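You operate a simulated robot arm through the tools that you are given. There is no shell and no other tool. Be economical: measure what you need, move in short steps, check, and stop when the job is done.

The job below is to be done with a simulated robot arm. You get a single attempt, and the scene is never put back.

## Task
Pump the tagged wheel up to the pressure on its label.
Fine: set the pressure knob to that mark; the inflator ends switched off, the blue hose end back in the black cup.

Only the result counts: the job must be done as asked and must still hold three seconds after the hand-in. Knocking over, shifting, dropping, spilling or breaking anything else fails it.

## Robot
A 7-joint arm with a two-finger parallel gripper, fixed in place. Base frame: the origin is at the foot of the arm, x ahead of it, y to its left, z up. Lengths are in mm, angles in rad, forces in N, time in s.
With the tool pointing down near the work surface it reaches from about 100 to 700 mm from the base axis. Its first joint turns from -2.897 to 2.897 rad. Payload 1.57 kg.
Tool frame: the origin (TCP) lies between the finger pads and is the grasp point; the fingertips stand 30 mm ahead of it; z points along the fingers, y is the line along which they close. Largest opening 110 mm; finger width 24, thickness 12; the body of the gripper, 48 by 112 mm, starts 78 mm behind the TCP.
Orientation is that of the tool frame in the base frame, as a unit quaternion [w, x, y, z]. With the fingers straight down and closing along the base's y, the tool's x points along the base's -x, its y along +y and its z along -z.

## Interface
- The arm moves only by the tool step_arm. Its argument "steps" is a list of rows, each a list of 7 numbers: the shift along the tool's x, y, z in units of 300 mm (1.0 is 300 mm), then the turn, a rotation vector about the tool's x, y, z in units of 180 degrees (1.0 is 180 degrees), then the closure, from 0 (fully open) to 1 (shut). In form: [[dx, dy, dz, ax, ay, az, fingers], ...]. A call has 1 to 20 rows; each row is the pose to reach, as a shift and turn from the pose commanded when the call began, along the tool's axes at that moment. A call with a number of a shift or a turn outside -1 to 1 is refused whole. A row lasts 0.2 s, in which the tool goes at most 50 mm and 0.15 rad; a call with a longer step from one row to the next is refused whole, and so is a gripper value outside its range. A pose out of reach is approached as far as the arm can. The call stops where the force on the tool passes 40 N (or 10 N more than at its start, if that is more) or the arm is blocked; 0.2 s more then pass. Each finger travels about 45 mm/s and halts on what it meets, pressing with about 30 N; the grip force reading is that of the motor and also rises with nothing between the fingers. The clock runs only during rows and for 0.2 s after the last one: add rows that repeat a pose to give the fingers time. The reply holds the time, the measured pose of the TCP, the force on the tool along the base axes, the opening and the grip force, in the units named above and with some noise, and new pictures: "views" is both (left out), scene, wrist or none.
- Cameras (640 x 400 px; columns grow to the right, rows downward): "scene" is fixed at [50, 635.4, 1850.2]; the picture's right is [-0.51, -0.86, 0.00], its down [-0.68, 0.40, -0.61] and it looks along [0.52, -0.31, -0.79] (base axes); focal length 311 px, centre (320, 200). "wrist" rides on the gripper at [-36, 0, -80] in the tool frame; the picture's right is [0.00, -1.00, 0.00], its down [0.97, 0.00, -0.24] and it looks along [0.24, 0.00, 0.97] (tool axes); focal length 218 px, centre (320, 200).
- raise_lower(by): slides the trunk up (or, below 0, down) by that many mm; the arm rides with it, the base frame stays. It gives what a move gives, with no picture.
- locate(camera, pixels): there is no depth. For up to 12 entries [column, row, z] of the newest picture of that camera ("zoom" is the newest enlarged one), the place [x, y] in the base frame at which the ray of that pixel passes the height z, good to about 2 mm, but the place of the scene camera against the robot may be out by one fixed shift of up to 18 mm in any direction. No time passes.
- close_up(camera, box): a new picture of the part [left, top, right, bottom] of that camera's present view, enlarged. No time passes.
- close_job(): hands the job in; it is judged then, once.

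Work in short steps. Measure before you move; look again where a grasp or a placing could have gone wrong, and mend it. You have 80 turns and 170 pictures in all, those below and enlarged ones among them. Open the gripper and draw the arm clear of the work before you hand the job in, unless the task says otherwise; then end with one line.

The tools are called after ">>>" as name(argument=value, ...) on one line, values as JSON. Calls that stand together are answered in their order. step_arm: Moves the arm, as the interface text tells. Its arguments: {"type":"object","properties":{"steps":{"type":"array","items":{"type":"array","items":{"type":"number"}}},"views":{"type":"string","enum":["both","scene","wrist","none"]}},"required":["steps"]} The other tools are called the same way: raise_lower (by) slides the trunk up or down; locate (camera, pixels) gives the place at which the rays of pixels pass given heights; close_up (camera, box) takes an enlarged picture of a part of a camera's view; close_job () hands the job in.

At the start:

```text
time_s: 0.0
tcp_pos: [412.1, 87.6, 1372.0]
orientation: [0.0, 0.001, 1.0, 0.0]
contact_force: [0.5, 0.0, 0.6]
finger_gap: 110.1
gripper_force: 0.0
trunk travel left (down, up): [-530.0, 60.0]
```

scene: 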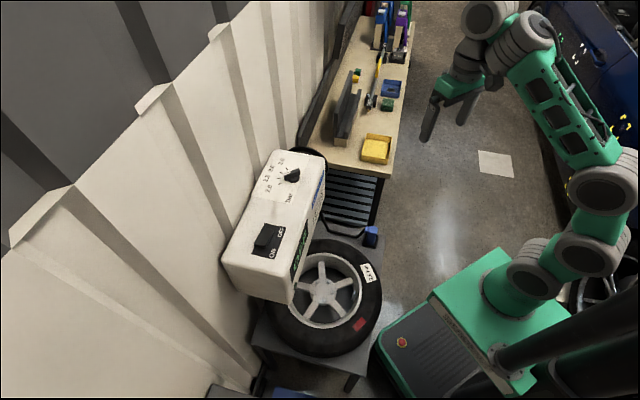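
wrist: 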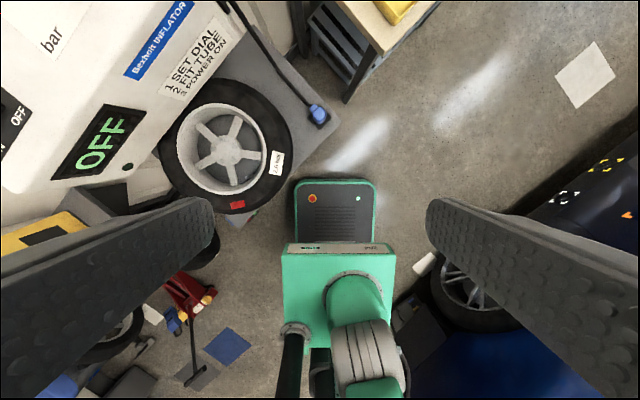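

I start by enlarging the knob, the label and the inflator's markings to read them.

>>> close_up(camera="scene", box=[220, 140, 340, 215])

>>> close_up(camera="scene", box=[220, 200, 400, 360])

>>> close_up(camera="wrist", box=[0, 0, 340, 220])

>>> close_up(camera="wrist", box=[210, 80, 350, 220])

```text
5.33 times, centred on (280, 178) of scene
```

zoom: 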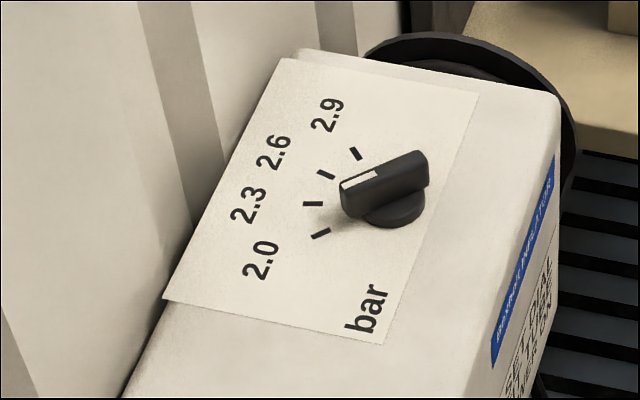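

```text
2.50 times, centred on (310, 280) of scene
```

zoom: 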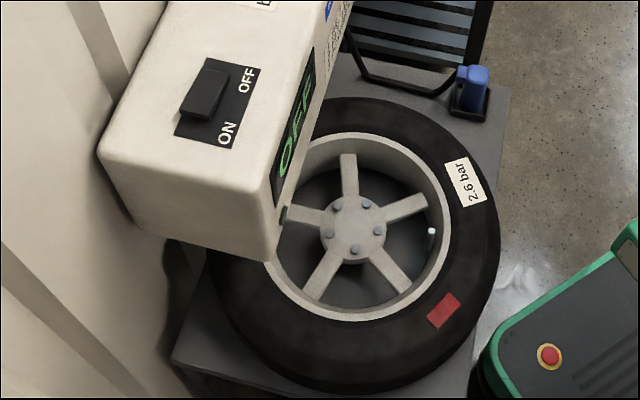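

```text
1.82 times, centred on (170, 110) of wrist
```

zoom: 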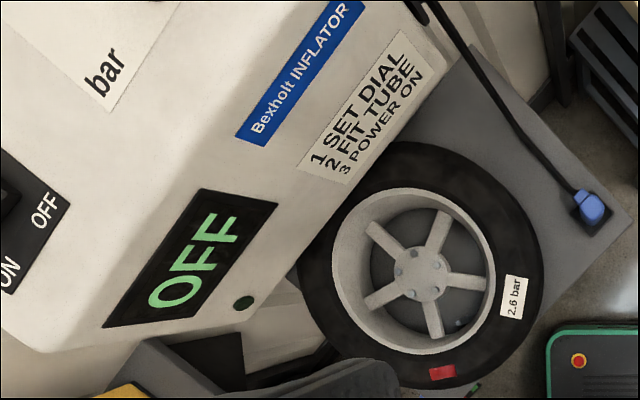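

```text
2.86 times, centred on (280, 150) of wrist
```

zoom: 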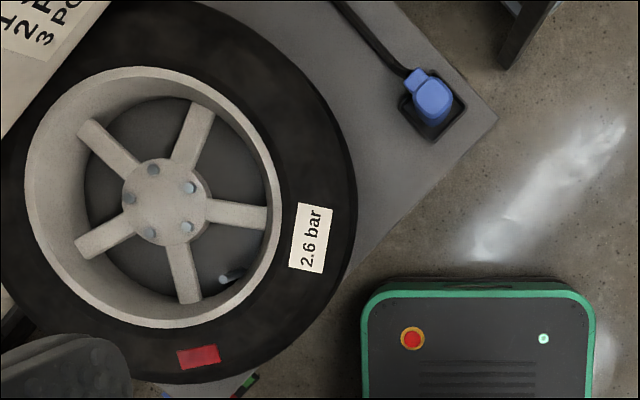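

The label reads 2.6 bar. Now I triangulate valve, hose end and the "bar" mark using both cameras at several heights.

>>> locate(camera="scene", pixels=[[354.4, 295.2, 700], [354.4, 295.2, 800], [371.2, 230, 650], [371.2, 230, 750], [288.8, 198.2, 900], [288.8, 198.2, 1000], [288.8, 198.2, 1100], [293.1, 175.2, 1000], [293.1, 175.2, 1100], [371, 243, 604]])

>>> locate(camera="wrist", pixels=[[248.5, 176, 700], [248.5, 176, 800], [317.7, 113, 650], [317.7, 113, 750], [52, 39.6, 900], [52, 39.6, 1000], [52, 39.6, 1100], [338, 121, 604], [225, 145, 700], [225, 145, 800]])

```text
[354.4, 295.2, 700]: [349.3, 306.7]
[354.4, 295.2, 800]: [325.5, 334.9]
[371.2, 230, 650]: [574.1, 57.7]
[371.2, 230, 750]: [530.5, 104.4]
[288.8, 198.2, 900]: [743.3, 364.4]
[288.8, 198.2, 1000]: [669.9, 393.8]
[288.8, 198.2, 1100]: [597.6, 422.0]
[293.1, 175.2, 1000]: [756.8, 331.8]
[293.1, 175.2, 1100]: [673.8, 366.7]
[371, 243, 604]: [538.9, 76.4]
```

```text
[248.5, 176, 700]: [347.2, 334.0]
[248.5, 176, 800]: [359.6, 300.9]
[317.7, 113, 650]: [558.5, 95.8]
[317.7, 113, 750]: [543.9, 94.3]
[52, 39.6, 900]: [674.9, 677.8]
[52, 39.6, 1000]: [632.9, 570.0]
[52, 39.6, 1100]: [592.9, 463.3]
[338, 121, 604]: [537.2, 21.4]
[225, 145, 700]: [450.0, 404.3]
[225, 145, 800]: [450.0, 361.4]
```

Top of the inflator is at roughly z≈1130, knob near (640, 388). I move the wrist camera over the inflator, staying at this height.

>>> step_arm(steps=[[-0.055, 0.125, 0, 0, 0, 0, 0], [-0.11, 0.25, 0, 0, 0, 0, 0], [-0.165, 0.375, 0, 0, 0, 0, 0], [-0.22, 0.5, 0, 0, 0, 0, 0], [-0.275, 0.625, 0, 0, 0, 0, 0], [-0.333, 0.75, 0, 0, 0, 0, 0], [-0.333, 0.75, 0, 0, 0, 0, 0]])

```text
time_s: 1.6
tcp_pos: [475.4, 287.0, 1326.4]
orientation: [0.0, 0.0, 1.0, 0.0]
contact_force: [0.2, -0.1, 1.1]
finger_gap: 110.2
gripper_force: 0.1
out of reach, approached as far as the arm can: row 3, 4, 5, 6, 7
trunk travel left (down, up): [-530.0, 60.0]
```

scene: 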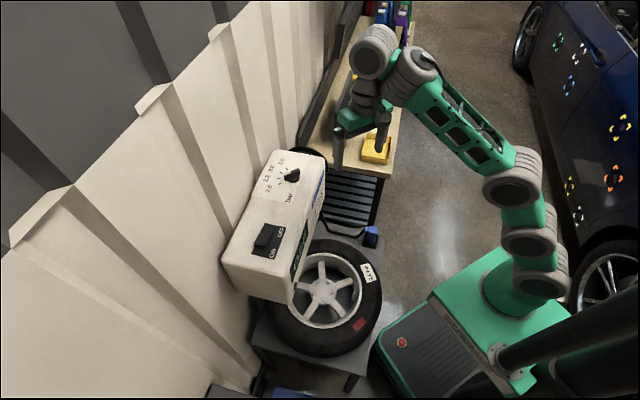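
wrist: 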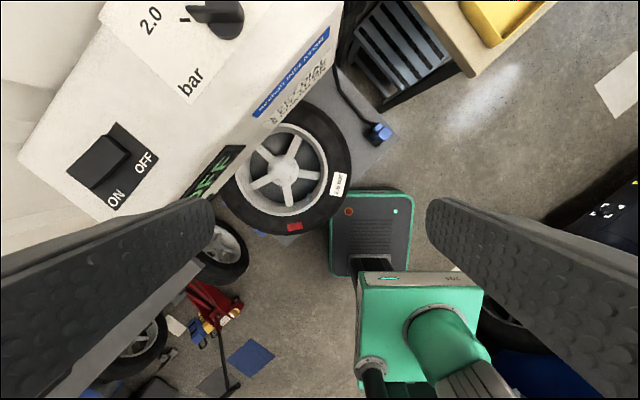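

The arm is at its height limit here. I enlarge the wrist view of the panel and measure the knob, switch and marks.

>>> close_up(camera="wrist", box=[20, 0, 340, 200])

>>> locate(camera="wrist", pixels=[[190, 80, 1050], [190, 80, 1100], [190, 80, 1150], [223, 20, 1100], [223, 20, 1150], [105, 165, 1100], [105, 165, 1150], [378, 132, 650], [378, 132, 750], [288, 170, 700], [340, 180, 720]])

```text
2.00 times, centred on (180, 100) of wrist
```

zoom: 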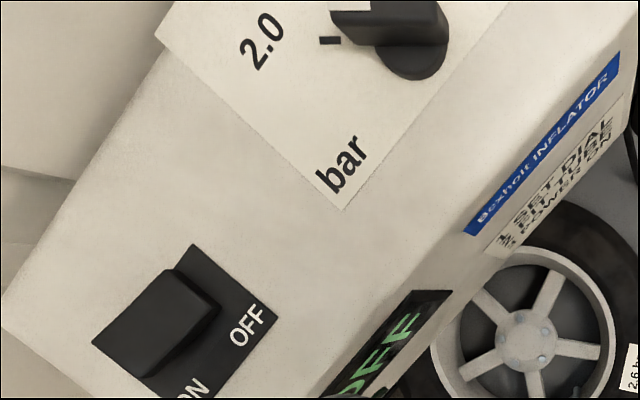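

```text
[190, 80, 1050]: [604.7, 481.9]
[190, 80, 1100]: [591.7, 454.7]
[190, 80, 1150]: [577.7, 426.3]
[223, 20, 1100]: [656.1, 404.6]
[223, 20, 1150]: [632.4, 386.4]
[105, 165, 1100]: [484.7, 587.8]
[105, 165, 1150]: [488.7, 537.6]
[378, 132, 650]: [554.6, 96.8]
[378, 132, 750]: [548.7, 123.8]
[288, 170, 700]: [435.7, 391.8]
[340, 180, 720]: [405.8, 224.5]
```

The knob seems to point at 2.0; the panel is at 45° in front of the robot, radius ~750, at the reach edge. I pull back a little, lower slightly and yaw the tool 45° to face the panel.

>>> step_arm(steps=[[0.05, 0, 0.03, 0, 0, -0.042, 0], [0.1, 0, 0.06, 0, 0, -0.084, 0], [0.15, 0, 0.09, 0, 0, -0.126, 0], [0.2, 0, 0.12, 0, 0, -0.168, 0], [0.2, 0, 0.12, 0, 0, -0.21, 0], [0.2, 0, 0.12, 0, 0, -0.25, 0], [0.2, 0, 0.12, 0, 0, -0.25, 0]], views="wrist")

```text
time_s: 3.2
tcp_pos: [415.8, 286.3, 1289.5]
orientation: [0.0, -0.383, 0.924, 0.0]
contact_force: [-1.0, -0.1, -0.2]
finger_gap: 109.9
gripper_force: 0.1
trunk travel left (down, up): [-530.0, 60.0]
```

wrist: 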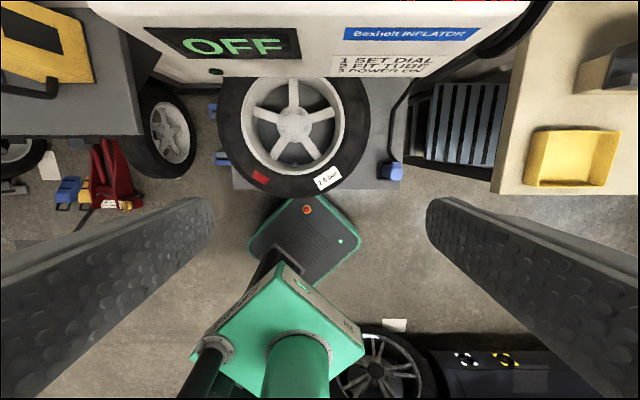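

Panel is now squarely aligned. I tilt the fingers outward ~35° to look at the panel.

>>> step_arm(steps=[[0, 0, 0, 0, -0.045, 0, 0], [0, 0, 0, 0, -0.09, 0, 0], [0, 0, 0, 0, -0.135, 0, 0], [0, 0, 0, 0, -0.18, 0, 0], [0, 0, 0, 0, -0.2, 0, 0], [0, 0, 0, 0, -0.2, 0, 0]], views="wrist")

```text
time_s: 4.6
tcp_pos: [402.7, 289.1, 1313.7]
orientation: [0.283, -0.364, 0.88, 0.113]
contact_force: [-0.3, -0.9, -0.2]
finger_gap: 110.1
gripper_force: 0.1
out of reach, approached as far as the arm can: row 4, 5, 6
trunk travel left (down, up): [-530.0, 60.0]
```

wrist: 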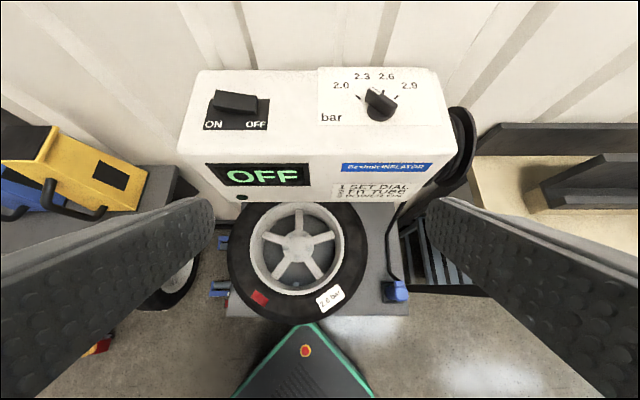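

A fine view of the panel. I enlarge it and measure knob, switch and edges.

>>> close_up(camera="wrist", box=[310, 60, 440, 140])

>>> close_up(camera="wrist", box=[180, 65, 300, 140])

>>> close_up(camera="wrist", box=[220, 190, 420, 315])

>>> locate(camera="wrist", pixels=[[378, 112, 1110], [378, 112, 1130], [331, 118, 1110], [331, 118, 1120], [235, 110, 1120], [296, 285, 720], [296, 285, 750], [393, 282, 650], [393, 282, 690], [182, 148, 1117], [456, 150, 1117], [197, 71, 1117]])

```text
4.92 times, centred on (375, 100) of wrist
```

zoom: 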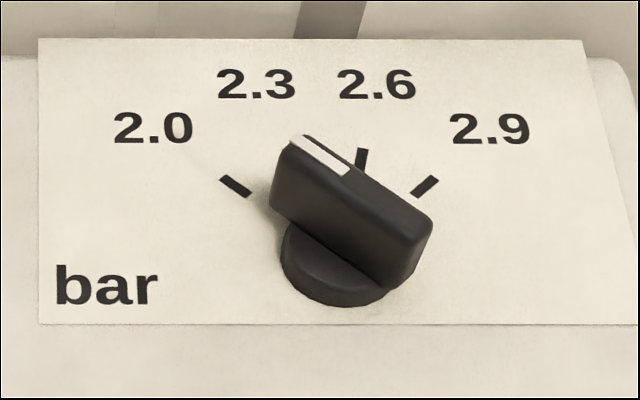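

```text
5.33 times, centred on (240, 102) of wrist
```

zoom: 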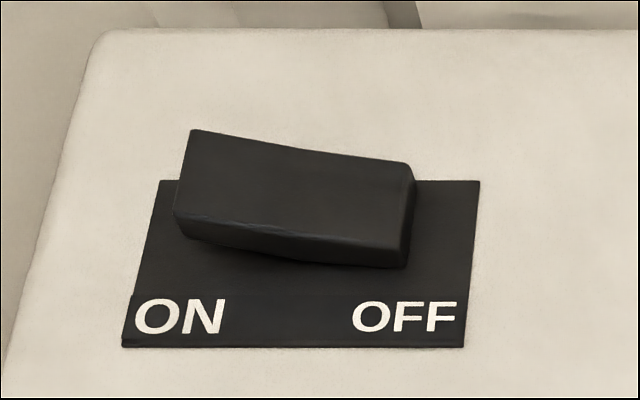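

```text
3.20 times, centred on (320, 252) of wrist
```

zoom: 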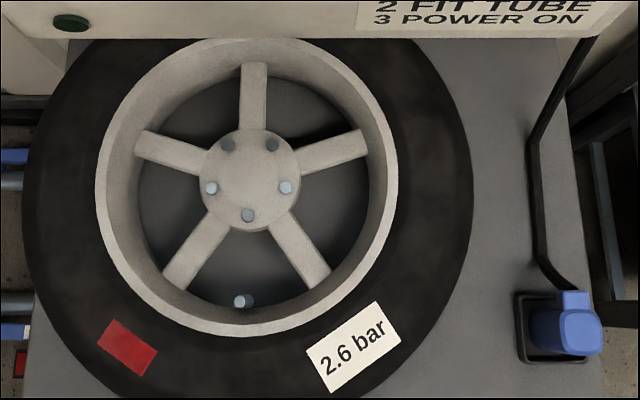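

```text
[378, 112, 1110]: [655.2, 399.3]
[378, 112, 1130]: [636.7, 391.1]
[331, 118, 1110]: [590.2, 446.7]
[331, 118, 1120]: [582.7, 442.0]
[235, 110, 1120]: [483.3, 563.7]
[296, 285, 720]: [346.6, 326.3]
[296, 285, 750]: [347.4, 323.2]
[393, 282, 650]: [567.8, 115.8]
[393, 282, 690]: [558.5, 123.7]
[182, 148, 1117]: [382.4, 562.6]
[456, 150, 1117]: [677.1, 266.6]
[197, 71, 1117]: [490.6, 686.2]
```

I compute the exact angles of the marks and of the knob's bar from their pixel ends.

>>> locate(camera="wrist", pixels=[[355.3, 95.3, 1117], [360.8, 98.8, 1117], [383.8, 89.4, 1117], [382.8, 94.3, 1117], [398.8, 95.5, 1117], [393.9, 99.2, 1117], [372, 86.8, 1145], [397.4, 103, 1145], [378, 113, 1117], [367.5, 111, 1117], [389, 118, 1117]])

>>> close_up(camera="wrist", box=[355, 75, 405, 125])

```text
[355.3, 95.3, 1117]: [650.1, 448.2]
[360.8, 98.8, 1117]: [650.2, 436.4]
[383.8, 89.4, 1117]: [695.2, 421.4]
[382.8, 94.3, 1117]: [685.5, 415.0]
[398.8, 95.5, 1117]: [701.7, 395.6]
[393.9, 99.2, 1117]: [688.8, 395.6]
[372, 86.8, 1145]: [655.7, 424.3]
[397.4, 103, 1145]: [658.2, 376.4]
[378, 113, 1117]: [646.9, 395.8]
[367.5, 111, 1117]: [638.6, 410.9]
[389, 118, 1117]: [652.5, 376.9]
```

```text
8.00 times, centred on (380, 100) of wrist
```

zoom: 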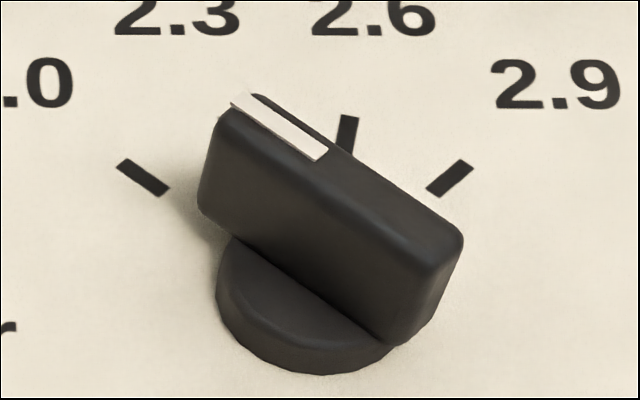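

Marks lie at −45/−15/+15/+45° about (650, 396); the bar is at 2.0, so 2.6 needs a 60° clockwise turn. To test reach I raise the trunk fully.

>>> raise_lower(by=60)

```text
time_s: 5.6
tcp_pos: [402.7, 289.1, 1372.8]
orientation: [0.282, -0.364, 0.881, 0.112]
contact_force: [0.5, 0.6, -0.7]
finger_gap: 110.0
gripper_force: 0.0
trunk travel left (down, up): [-590.0, 0.0]
```

Now a reach test: move toward a point above the knob at z≈1220 with the current outward tilt.

>>> step_arm(steps=[[-0.048, -0.041, 0.112, 0, 0, 0, 0], [-0.096, -0.082, 0.225, 0, 0, 0, 0], [-0.143, -0.124, 0.337, 0, 0, 0, 0], [-0.191, -0.165, 0.45, 0, 0, 0, 0], [-0.239, -0.206, 0.562, 0, 0, 0, 0], [-0.287, -0.247, 0.675, 0, 0, 0, 0], [-0.334, -0.289, 0.787, 0, 0, 0, 0], [-0.382, -0.33, 0.9, 0, 0, 0, 0], [-0.382, -0.33, 0.9, 0, 0, 0, 0]])

```text
time_s: 7.6
tcp_pos: [651.4, 392.0, 1220.8]
orientation: [0.282, -0.364, 0.881, 0.112]
contact_force: [0.1, -0.2, 0.2]
finger_gap: 110.3
gripper_force: 0.1
out of reach, approached as far as the arm can: row 1, 2
trunk travel left (down, up): [-590.0, 0.0]
```

scene: 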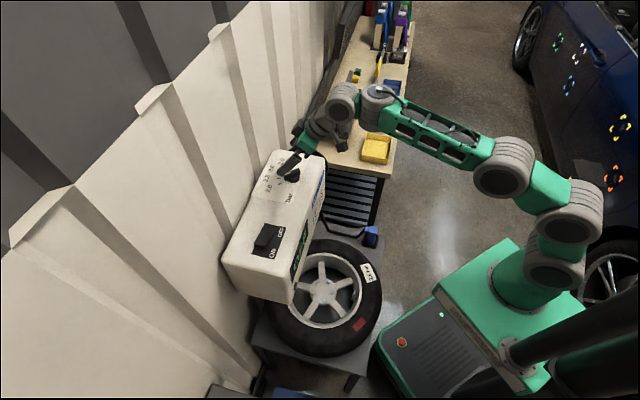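
wrist: 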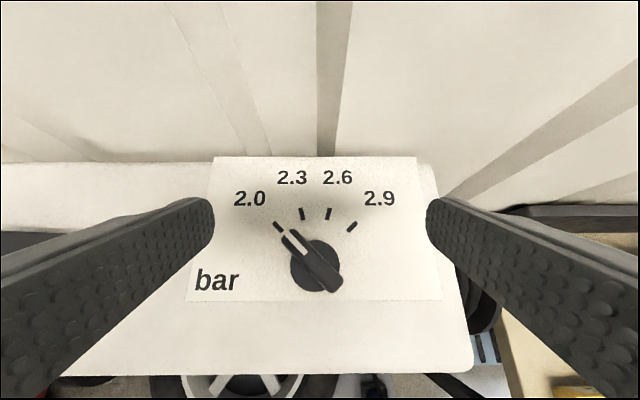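

Reach is fine. I enlarge and measure knob and marks from here.

>>> close_up(camera="wrist", box=[240, 190, 400, 300])

>>> locate(camera="wrist", pixels=[[217, 281, 1117], [250, 198, 1117], [274, 222, 1117], [283, 230, 1117], [330, 208, 1117], [327.5, 219, 1117], [356, 222, 1117], [347.5, 230.5, 1117], [315, 267, 1117]])

```text
3.64 times, centred on (320, 245) of wrist
```

zoom: 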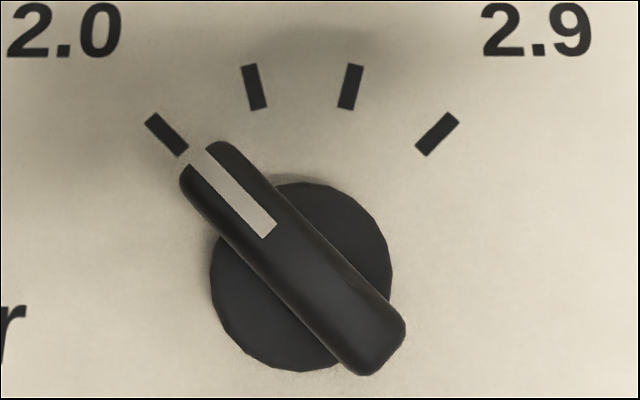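

```text
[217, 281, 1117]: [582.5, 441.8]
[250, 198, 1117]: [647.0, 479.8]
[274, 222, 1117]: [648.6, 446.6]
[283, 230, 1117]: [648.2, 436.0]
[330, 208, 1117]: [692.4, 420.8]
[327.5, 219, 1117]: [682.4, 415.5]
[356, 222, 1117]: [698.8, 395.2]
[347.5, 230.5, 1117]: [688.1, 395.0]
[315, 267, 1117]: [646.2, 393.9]
```

Measured knob centre ≈ (648.5, 395), bar top ≈1154. Plan: put the jaws at the 2.6 angle (yaw 30°), centred on the knob, and close: the jaws will square the bar to 2.6. First yaw −15° about vertical and centre.

>>> step_arm(steps=[[0.012, 0.011, -0.008, 0.0242, 0, 0.0339, 0], [0.0233, 0.0217, -0.0167, 0.0484, 0, 0.0678, 0], [0.0233, 0.0217, -0.0167, 0.0484, 0, 0.0678, 0]], views="wrist")

```text
time_s: 8.4
tcp_pos: [640.7, 392.1, 1220.5]
orientation: [0.296, -0.244, 0.921, 0.073]
contact_force: [0.4, 0.0, -1.0]
finger_gap: 110.0
gripper_force: 0.1
trunk travel left (down, up): [-590.0, 0.0]
```

wrist: 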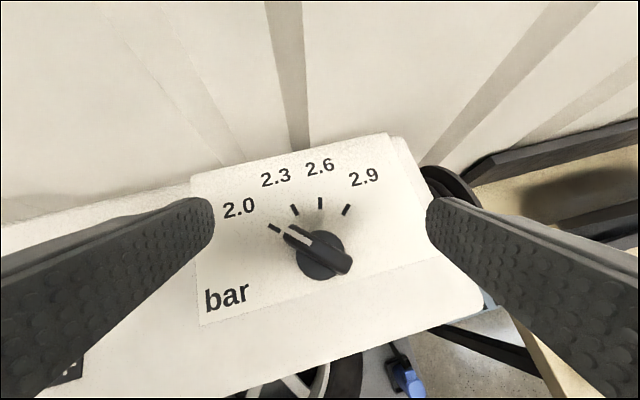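

Jaw direction and the 2.6 mark (col 320) line up with the knob centre (col 320). Descending 66 mm straight down, open.

>>> step_arm(steps=[[0.032, -0.002, 0.045, 0, 0, 0, 0], [0.064, -0.003, 0.09, 0, 0, 0, 0], [0.096, -0.005, 0.134, 0, 0, 0, 0], [0.112, -0.005, 0.157, 0, 0, 0, 0], [0.128, -0.005, 0.179, 0, 0, 0, 0]])

```text
time_s: 9.6
tcp_pos: [640.5, 391.5, 1153.4]
orientation: [0.295, -0.246, 0.92, 0.074]
contact_force: [0.3, -0.5, 0.3]
finger_gap: 109.7
gripper_force: 0.0
trunk travel left (down, up): [-590.0, 0.0]
```

scene: 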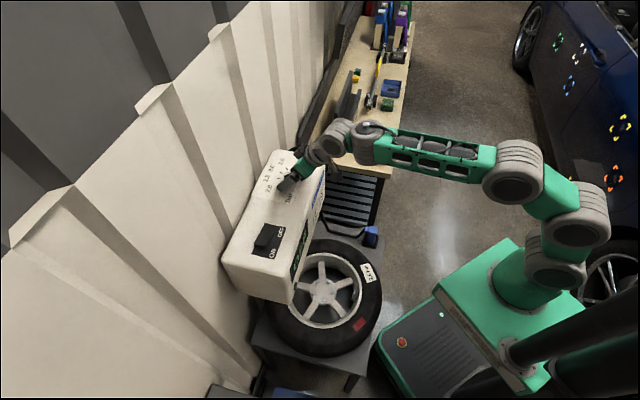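
wrist: 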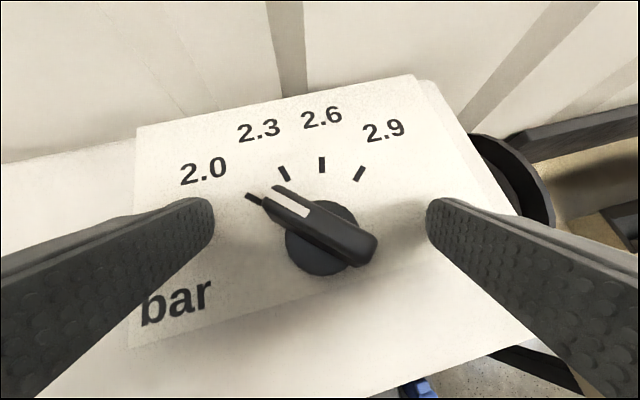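

Jaws straddle the knob. Closing gradually.

>>> step_arm(steps=[[0, 0, 0, 0, 0, 0, 0.3], [0, 0, 0, 0, 0, 0, 0.45], [0, 0, 0, 0, 0, 0, 0.6], [0, 0, 0, 0, 0, 0, 0.7], [0, 0, 0, 0, 0, 0, 0.8], [0, 0, 0, 0, 0, 0, 0.9], [0, 0, 0, 0, 0, 0, 1], [0, 0, 0, 0, 0, 0, 1], [0, 0, 0, 0, 0, 0, 1]], views="wrist")

```text
time_s: 11.6
tcp_pos: [640.0, 392.4, 1154.1]
orientation: [0.295, -0.247, 0.92, 0.074]
contact_force: [-1.3, 5.4, 0.0]
finger_gap: 53.8
gripper_force: 44.6
trunk travel left (down, up): [-590.0, 0.0]
```

wrist: 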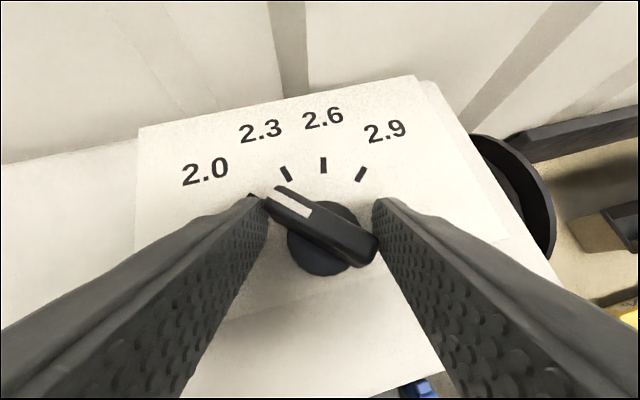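

The jaws jammed on the bar's ends (gap 53.8). I open, turn the jaws +45° around the knob (so they are nearly parallel to the bar), without changing height.

>>> step_arm(steps=[[0, 0, 0, 0, 0, 0, 0], [0, 0, 0, 0, 0, 0, 0], [0, 0, 0, 0, 0, 0, 0], [-0.001, -0.005, 0.001, -0.0242, 0, -0.0339, 0], [-0.002, -0.009, 0.001, -0.0484, 0, -0.0678, 0], [-0.003, -0.014, 0.002, -0.0726, 0, -0.1017, 0], [-0.004, -0.019, 0.003, -0.0968, 0, -0.1356, 0], [-0.005, -0.023, 0.003, -0.121, 0, -0.1695, 0], [-0.006, -0.028, 0.004, -0.145, 0, -0.2035, 0], [-0.006, -0.028, 0.004, -0.145, 0, -0.2035, 0]])

```text
time_s: 13.8
tcp_pos: [647.6, 384.1, 1153.2]
orientation: [0.241, -0.581, 0.756, 0.182]
contact_force: [0.2, 0.0, -0.2]
finger_gap: 110.1
gripper_force: 0.1
trunk travel left (down, up): [-590.0, 0.0]
```

scene: 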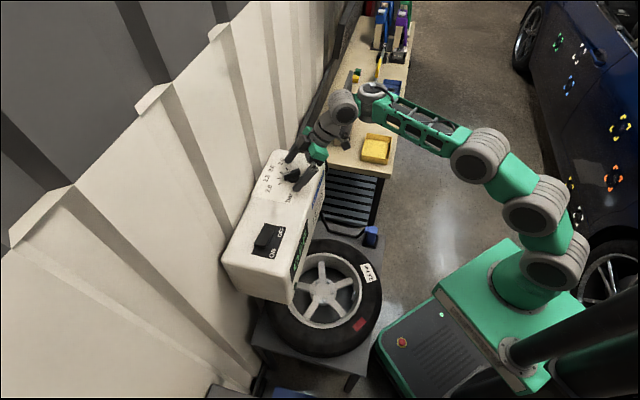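
wrist: 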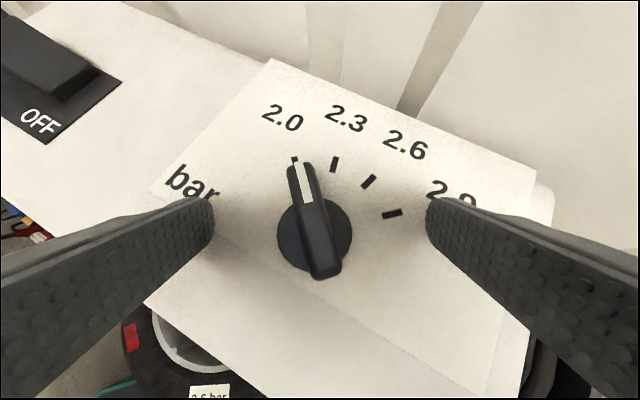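

Well reached; the bar is still ~13° off. I turn another 14°, shift 3 mm to centre, and look.

>>> step_arm(steps=[[0, 0.004, 0, -0.0226, 0, -0.0317, 0], [0, 0.006, 0, -0.0452, 0, -0.0633, 0], [0, 0.006, 0, -0.0452, 0, -0.0633, 0]], views="wrist")

```text
time_s: 14.5
tcp_pos: [635.1, 371.6, 1152.6]
orientation: [0.228, -0.662, 0.683, 0.208]
contact_force: [-0.8, -0.8, 2.1]
finger_gap: 109.6
gripper_force: 0.1
out of reach, approached as far as the arm can: row 2, 3
trunk travel left (down, up): [-590.0, 0.0]
stopped in row 3: the force on the tool passed its limit (the readings are from after the stop); the commanded pose is now the measured one
```

wrist: 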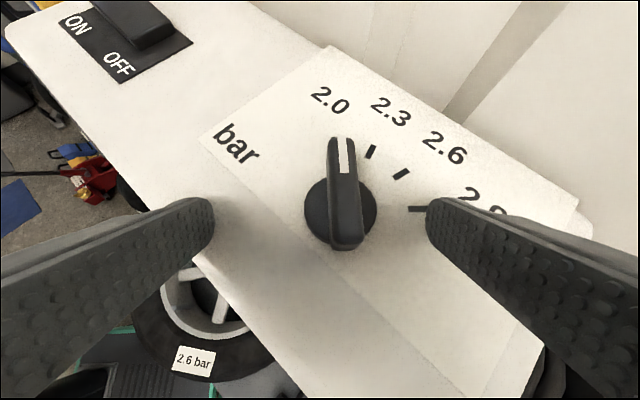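

That overreached slightly. I go back to yaw ~76° centred at (645, 386) and then close gradually there.

>>> step_arm(steps=[[-0.02, -0.016, 0.0145, 0.0196, 0, 0.027, 0], [-0.04, -0.032, 0.029, 0.0392, 0, 0.054, 0], [-0.04, -0.032, 0.029, 0.0392, 0, 0.054, 0]], views="wrist")

```text
time_s: 15.3
tcp_pos: [644.6, 387.7, 1151.9]
orientation: [0.25, -0.589, 0.746, 0.183]
contact_force: [-1.3, -6.4, 10.4]
finger_gap: 110.0
gripper_force: 0.0
trunk travel left (down, up): [-590.0, 0.0]
```

wrist: 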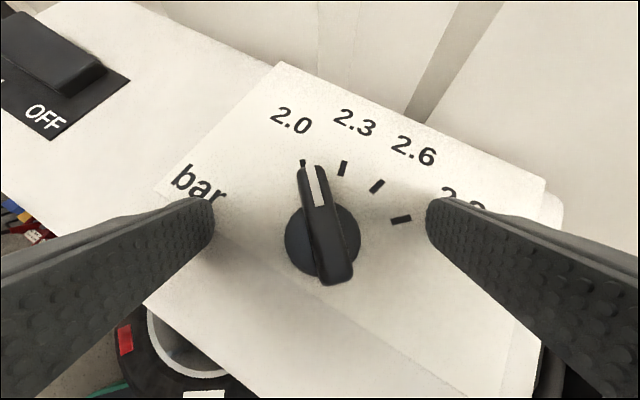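

A fingertip is touching the panel lightly (10 N), so I lift 5 mm and then close on the bar.

>>> step_arm(steps=[[-0.01, 0, -0.0135, 0, 0, 0, 0], [-0.01, 0, -0.0135, 0, 0, 0, 0.4], [-0.01, 0, -0.0135, 0, 0, 0, 0.6], [-0.01, 0, -0.0135, 0, 0, 0, 0.7], [-0.01, 0, -0.0135, 0, 0, 0, 0.8], [-0.01, 0, -0.0135, 0, 0, 0, 0.9], [-0.01, 0, -0.0135, 0, 0, 0, 1], [-0.01, 0, -0.0135, 0, 0, 0, 1], [-0.01, 0, -0.0135, 0, 0, 0, 1]], views="wrist")

```text
time_s: 17.3
tcp_pos: [645.9, 388.1, 1155.3]
orientation: [0.25, -0.588, 0.747, 0.184]
contact_force: [7.3, 0.0, 0.5]
finger_gap: 37.8
gripper_force: 43.9
trunk travel left (down, up): [-590.0, 0.0]
```

wrist: 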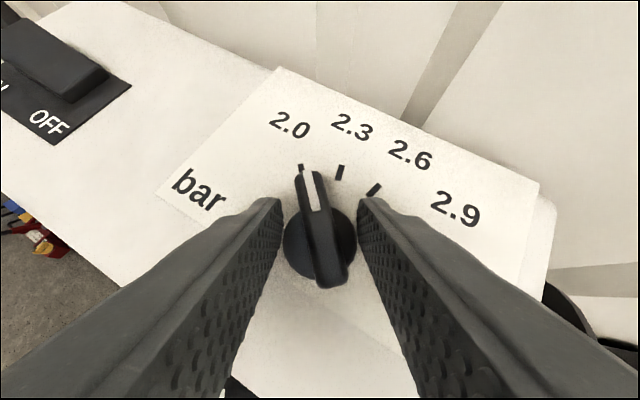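

The tips are pinching the round skirt (gap 38), not the bar. I open a little, rise 12 mm and re-close on the bar.

>>> step_arm(steps=[[0, 0, 0, 0, 0, 0, 0.4], [0, 0, 0, 0, 0, 0, 0.4], [-0.005, 0, -0.021, 0, 0, 0, 0.4], [-0.01, 0, -0.042, 0, 0, 0, 0.4], [-0.01, 0, -0.042, 0, 0, 0, 0.5], [-0.01, 0, -0.042, 0, 0, 0, 0.65], [-0.01, 0, -0.042, 0, 0, 0, 0.75], [-0.01, 0, -0.042, 0, 0, 0, 0.85], [-0.01, 0, -0.042, 0, 0, 0, 1], [-0.01, 0, -0.042, 0, 0, 0, 1], [-0.01, 0, -0.042, 0, 0, 0, 1]], views="wrist")

```text
time_s: 19.7
tcp_pos: [644.6, 382.3, 1169.0]
orientation: [0.249, -0.588, 0.747, 0.184]
contact_force: [9.1, -2.1, 2.6]
finger_gap: 13.8
gripper_force: 30.1
trunk travel left (down, up): [-590.0, 0.0]
```

wrist: 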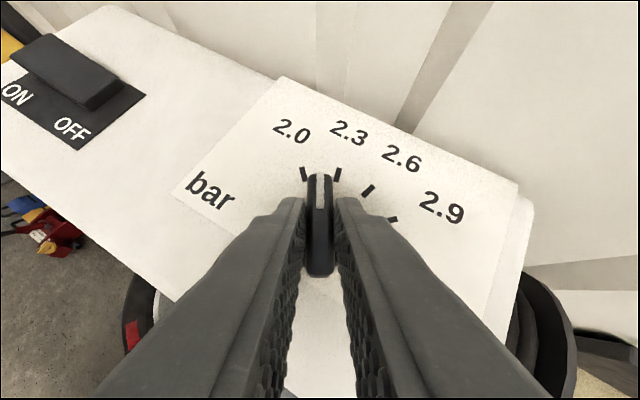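

The bar is squarely gripped (13.8 mm gap, yaw 76.4°). Now I turn −46.5° about the knob axis, to yaw 30° = 2.6.

>>> step_arm(steps=[[-0.0003, 0.006, 0.0002, 0.0254, 0, 0.0348, 1], [-0.0013, 0.0118, 0.001, 0.0508, 0, 0.0695, 1], [-0.0029, 0.0175, 0.0021, 0.0762, 0, 0.1043, 1], [-0.0051, 0.0228, 0.0037, 0.1016, 0, 0.1391, 1], [-0.0079, 0.0277, 0.0057, 0.127, 0, 0.1739, 1], [-0.0112, 0.0322, 0.0081, 0.1524, 0, 0.2086, 1], [-0.0112, 0.0322, 0.0081, 0.1524, 0, 0.2086, 1]], views="wrist")

```text
time_s: 21.3
tcp_pos: [636.6, 388.2, 1168.5]
orientation: [0.308, -0.242, 0.917, 0.074]
contact_force: [11.3, -7.4, 0.1]
finger_gap: 13.9
gripper_force: 30.5
trunk travel left (down, up): [-590.0, 0.0]
```

wrist: 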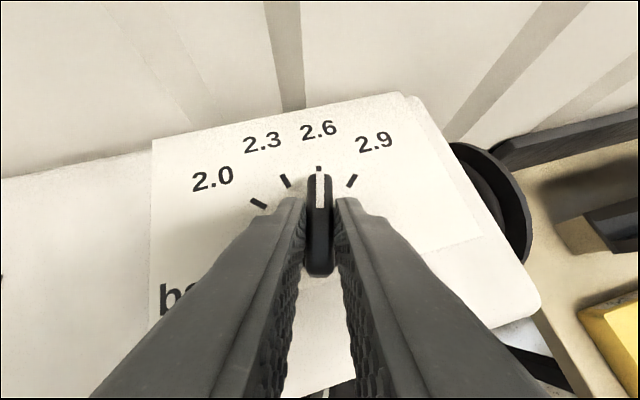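

The bar points at 2.6. I release and rise 50 mm to verify.

>>> step_arm(steps=[[0, 0, 0, 0, 0, 0, 0.5], [0, 0, 0, 0, 0, 0, 0.2], [0, 0, 0, 0, 0, 0, 0], [-0.05, 0, -0.07, 0, 0, 0, 0], [-0.1, 0, -0.136, 0, 0, 0, 0], [-0.1, 0, -0.136, 0, 0, 0, 0]], views="wrist")

>>> close_up(camera="wrist", box=[240, 150, 400, 250])

```text
time_s: 22.7
tcp_pos: [634.7, 390.2, 1219.5]
orientation: [0.307, -0.245, 0.917, 0.075]
contact_force: [-0.3, -0.2, 0.1]
finger_gap: 110.2
gripper_force: 0.0
trunk travel left (down, up): [-590.0, 0.0]
```

wrist: 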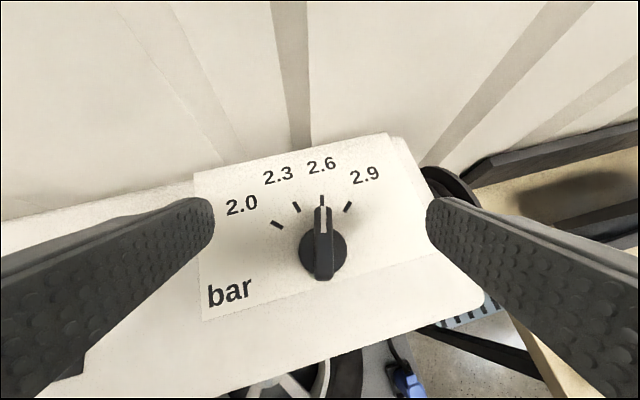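

```text
4.00 times, centred on (320, 200) of wrist
```

zoom: 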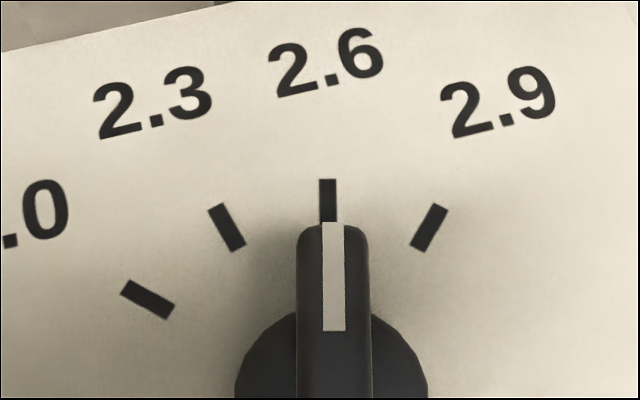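

The knob is exactly on 2.6. Next the hose: I move to above it near (550, 95) at this height, untilting the tool on the way.

>>> step_arm(steps=[[0.074, -0.089, -0.054, 0, 0, 0, 0], [0.149, -0.178, -0.109, 0, 0, 0, 0], [0.223, -0.266, -0.163, 0, 0, 0, 0], [0.298, -0.355, -0.218, 0, 0.04, 0, 0], [0.372, -0.444, -0.272, 0, 0.08, 0, 0], [0.446, -0.533, -0.326, 0, 0.12, 0, 0], [0.521, -0.621, -0.381, 0, 0.16, 0, 0], [0.595, -0.71, -0.435, 0, 0.202, 0, 0], [0.595, -0.71, -0.435, 0, 0.202, 0, 0]])

```text
time_s: 24.7
tcp_pos: [546.4, 96.6, 1219.8]
orientation: [0.006, -0.255, 0.967, -0.006]
contact_force: [-0.4, -0.9, 0.5]
finger_gap: 110.0
gripper_force: 0.0
trunk travel left (down, up): [-590.0, 0.0]
```

scene: 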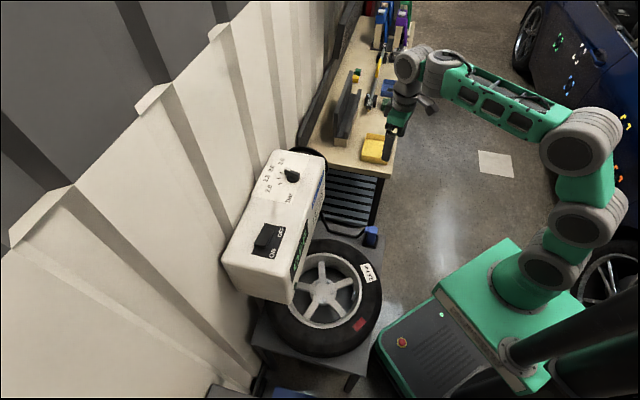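
wrist: 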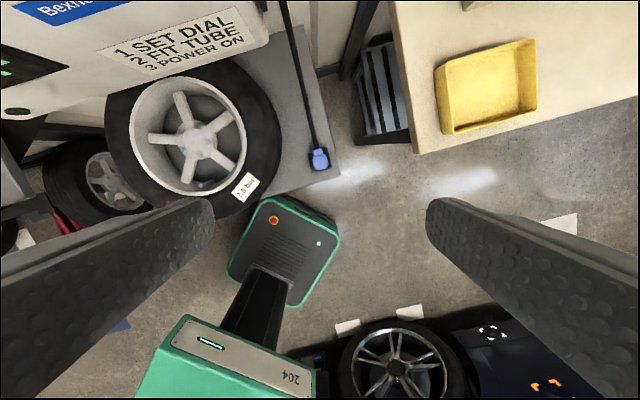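

The hose end sits at (319,160) in the wrist view. I lower the trunk 330 mm to get close, then look.

>>> raise_lower(by=-330)

>>> close_up(camera="wrist", box=[0, 0, 640, 400])

>>> close_up(camera="wrist", box=[240, 60, 400, 160])

```text
time_s: 27.9
tcp_pos: [546.4, 97.5, 888.4]
orientation: [0.006, -0.256, 0.967, -0.006]
contact_force: [0.3, 1.0, 0.2]
finger_gap: 109.9
gripper_force: 0.0
trunk travel left (down, up): [-260.0, 330.0]
```

```text
1.00 times, centred on (320, 200) of wrist
```

zoom: 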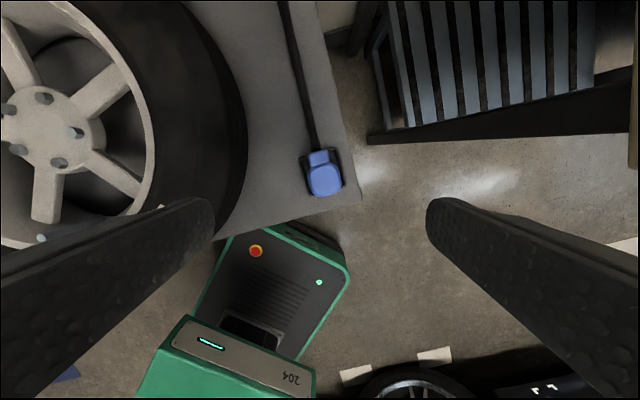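

```text
4.00 times, centred on (320, 110) of wrist
```

zoom: 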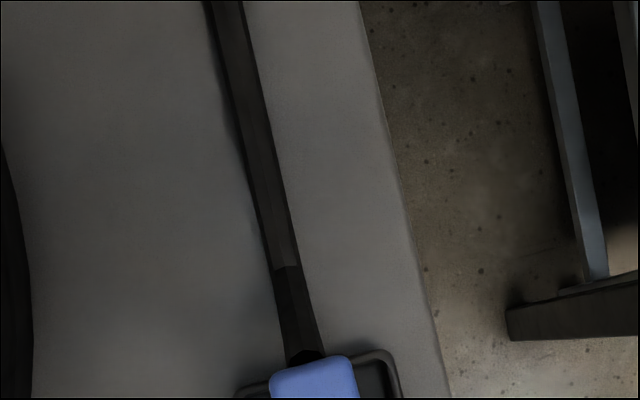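

Enlarge the hose end itself, and locate it at several heights; compare with the higher view to find its height.

>>> close_up(camera="wrist", box=[280, 135, 370, 205])

>>> locate(camera="wrist", pixels=[[326, 180, 640], [326, 180, 680], [318, 157, 640], [302, 168, 610], [346, 188, 610], [360, 198, 604], [327, 1, 604], [75, 133, 700], [155, 209, 700], [42, 238, 700]])

>>> close_up(camera="scene", box=[340, 210, 400, 255])

```text
5.71 times, centred on (325, 170) of wrist
```

zoom: 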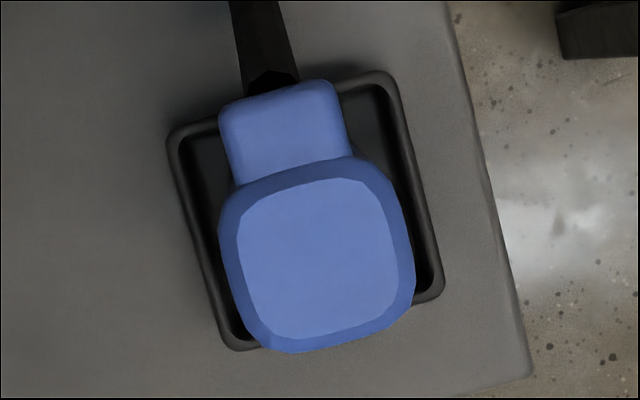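

```text
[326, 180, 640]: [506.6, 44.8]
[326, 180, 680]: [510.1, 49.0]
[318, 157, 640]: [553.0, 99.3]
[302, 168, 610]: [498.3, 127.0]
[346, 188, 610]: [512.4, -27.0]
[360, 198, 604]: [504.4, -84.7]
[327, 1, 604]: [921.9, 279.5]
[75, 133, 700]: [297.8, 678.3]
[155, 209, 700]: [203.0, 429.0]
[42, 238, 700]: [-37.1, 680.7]
```

```text
8.89 times, centred on (370, 232) of scene
```

zoom: 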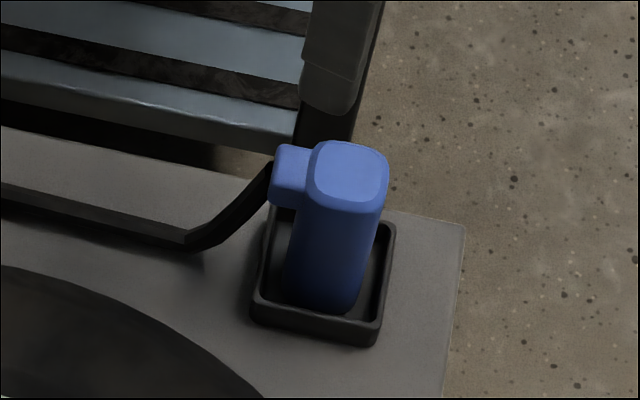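

The hose end's port is aligned with the table (45° world). I yaw the tool +15° to yaw 45° and take a fresh picture for measuring.

>>> step_arm(steps=[[0, 0, 0, 0, 0, -0.042, 0], [0, 0, 0, 0, 0, -0.0845, 0], [0, 0, 0, 0, 0, -0.0845, 0]], views="wrist")

```text
time_s: 28.7
tcp_pos: [546.5, 96.1, 890.1]
orientation: [0.006, -0.382, 0.924, -0.006]
contact_force: [-0.5, 0.9, 0.4]
finger_gap: 109.9
gripper_force: 0.1
trunk travel left (down, up): [-260.0, 330.0]
```

wrist: 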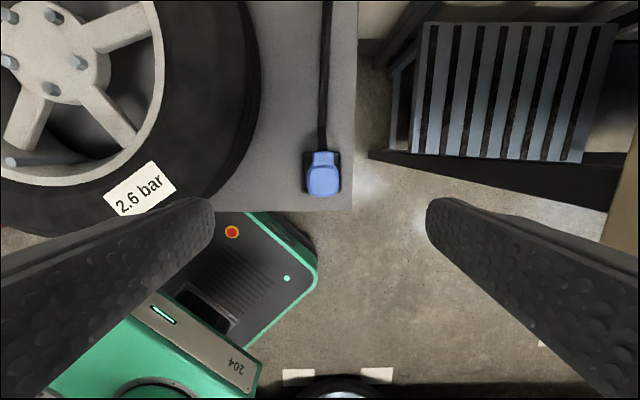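

Aligned. Now locating the hose end, cup and valve in this picture.

>>> close_up(camera="wrist", box=[282, 135, 362, 210])

>>> close_up(camera="wrist", box=[0, 120, 90, 190])

>>> locate(camera="wrist", pixels=[[323, 179, 640], [323, 179, 680], [323, 179, 720], [305, 152, 610], [341, 196, 610], [352, 209, 604], [10, 162, 640], [10, 162, 680], [10, 162, 720], [260, 80, 700], [165, 110, 720]])

```text
5.33 times, centred on (322, 172) of wrist
```

zoom: 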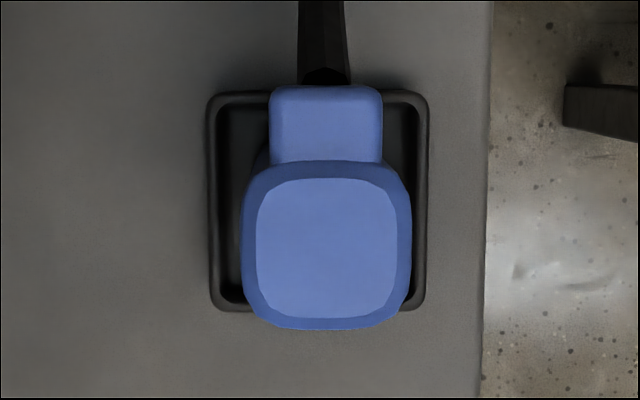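

```text
5.71 times, centred on (45, 155) of wrist
```

zoom: 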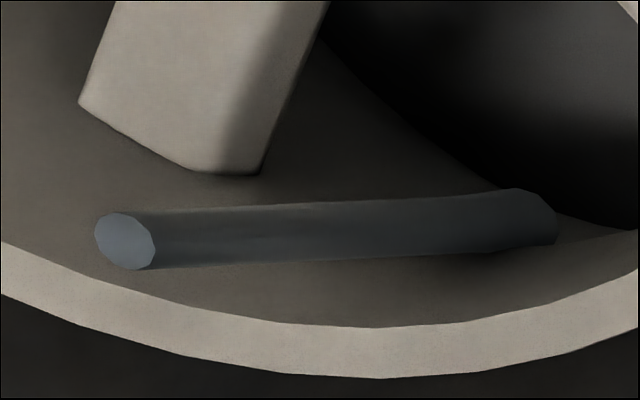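

```text
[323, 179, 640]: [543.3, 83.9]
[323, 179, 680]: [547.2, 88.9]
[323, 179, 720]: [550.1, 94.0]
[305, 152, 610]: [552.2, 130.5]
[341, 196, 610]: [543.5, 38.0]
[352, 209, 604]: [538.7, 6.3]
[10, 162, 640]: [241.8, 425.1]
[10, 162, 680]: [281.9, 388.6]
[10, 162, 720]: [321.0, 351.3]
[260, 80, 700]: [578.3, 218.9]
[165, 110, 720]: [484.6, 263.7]
```

Hose end body ≈42 mm square, centre ≈(547, 88), top z≈670, in a shallow ~70 mm cup; valve top ≈(348, 324, 747). I descend to TCP z≈720 above the hose end and recheck.

>>> step_arm(steps=[[0.004, -0.005, 0.14, 0, 0, 0, 0], [0.008, -0.01, 0.28, 0, 0, 0, 0], [0.013, -0.014, 0.42, 0, 0, 0, 0], [0.017, -0.019, 0.55, 0, 0, 0, 0], [0.017, -0.019, 0.55, 0, 0, 0, 0]])

>>> locate(camera="wrist", pixels=[[320, 300, 660]])

```text
time_s: 29.9
tcp_pos: [549.4, 89.3, 723.5]
orientation: [0.006, -0.381, 0.924, -0.007]
contact_force: [0.4, -0.4, 0.2]
finger_gap: 109.9
gripper_force: 0.1
trunk travel left (down, up): [-260.0, 330.0]
```

scene: 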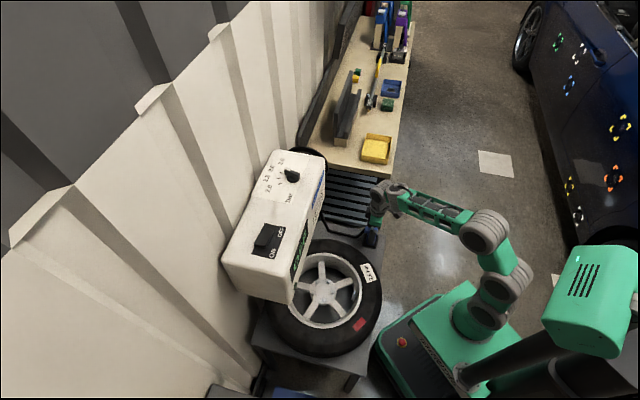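
wrist: 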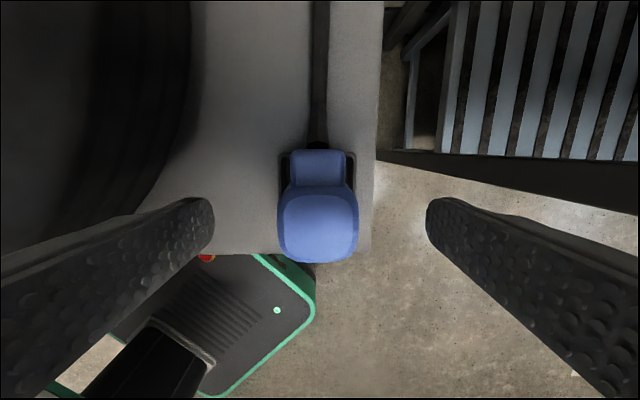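

```text
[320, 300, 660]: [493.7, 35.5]
```

I locate the top and the tyre's edge to check clearance before straddling.

>>> locate(camera="wrist", pixels=[[318, 225, 670], [318, 225, 690], [278, 230, 670], [358, 230, 670], [190, 90, 680], [318, 262, 670], [318, 186, 670]])

>>> close_up(camera="scene", box=[250, 170, 410, 270])

```text
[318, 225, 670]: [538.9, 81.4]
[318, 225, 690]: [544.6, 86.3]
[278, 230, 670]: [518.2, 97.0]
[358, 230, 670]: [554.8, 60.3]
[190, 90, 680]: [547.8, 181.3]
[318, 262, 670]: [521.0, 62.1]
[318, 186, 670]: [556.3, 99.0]
```

```text
4.00 times, centred on (330, 220) of scene
```

zoom: 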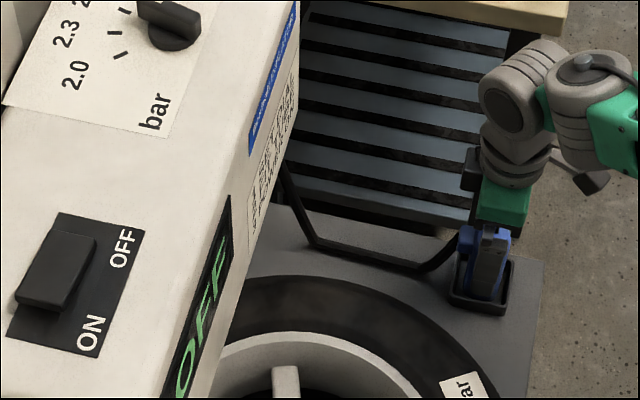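

Triangulation gives top z≈712, centre (549.5, 92). I pre-close to ~75 mm, descend 43 mm with a 2 mm correction, then close on the body.

>>> step_arm(steps=[[-0.007, 0.008, 0, 0, 0, 0, 0.3], [-0.007, 0.008, 0, 0, 0, 0, 0.3], [-0.007, 0.008, 0.05, 0, 0, 0, 0.3], [-0.007, 0.008, 0.1, 0, 0, 0, 0.3], [-0.007, 0.008, 0.143, 0, 0, 0, 0.3], [-0.007, 0.008, 0.143, 0, 0, 0, 0.3]], views="both")

```text
time_s: 31.3
tcp_pos: [550.3, 90.9, 681.2]
orientation: [0.006, -0.381, 0.924, -0.006]
contact_force: [1.0, -0.2, 0.1]
finger_gap: 76.9
gripper_force: 0.0
trunk travel left (down, up): [-260.0, 330.0]
```

scene: 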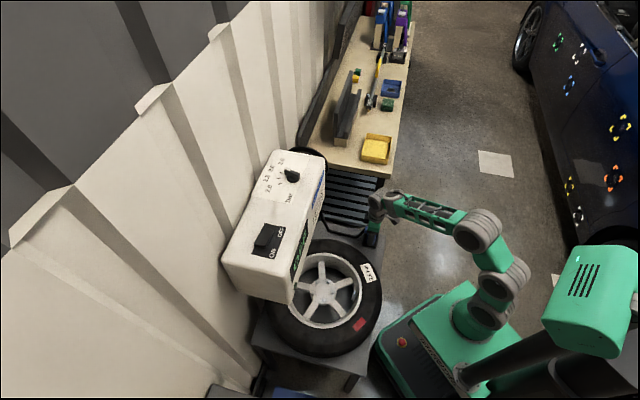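
wrist: 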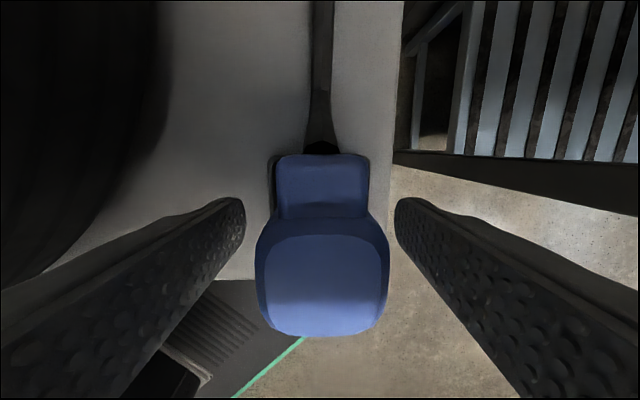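

The body is centred between fingers (255–389 px). I shift 3 mm inward and close on it.

>>> step_arm(steps=[[0.01, 0.002, 0, 0, 0, 0, 0.4], [0.01, 0.002, 0, 0, 0, 0, 0.55], [0.01, 0.002, 0, 0, 0, 0, 0.7], [0.01, 0.002, 0, 0, 0, 0, 0.85], [0.01, 0.002, 0, 0, 0, 0, 1], [0.01, 0.002, 0, 0, 0, 0, 1], [0.01, 0.002, 0, 0, 0, 0, 1]], views="wrist")

```text
time_s: 32.9
tcp_pos: [546.0, 88.2, 680.7]
orientation: [0.005, -0.381, 0.924, -0.006]
contact_force: [-0.2, 0.3, 0.4]
finger_gap: 41.1
gripper_force: 30.4
trunk travel left (down, up): [-260.0, 330.0]
```

wrist: 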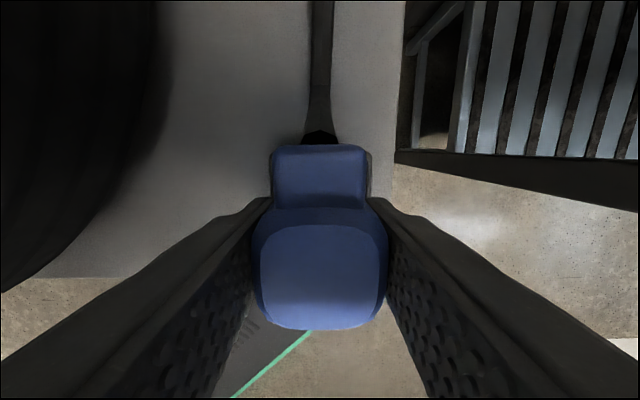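

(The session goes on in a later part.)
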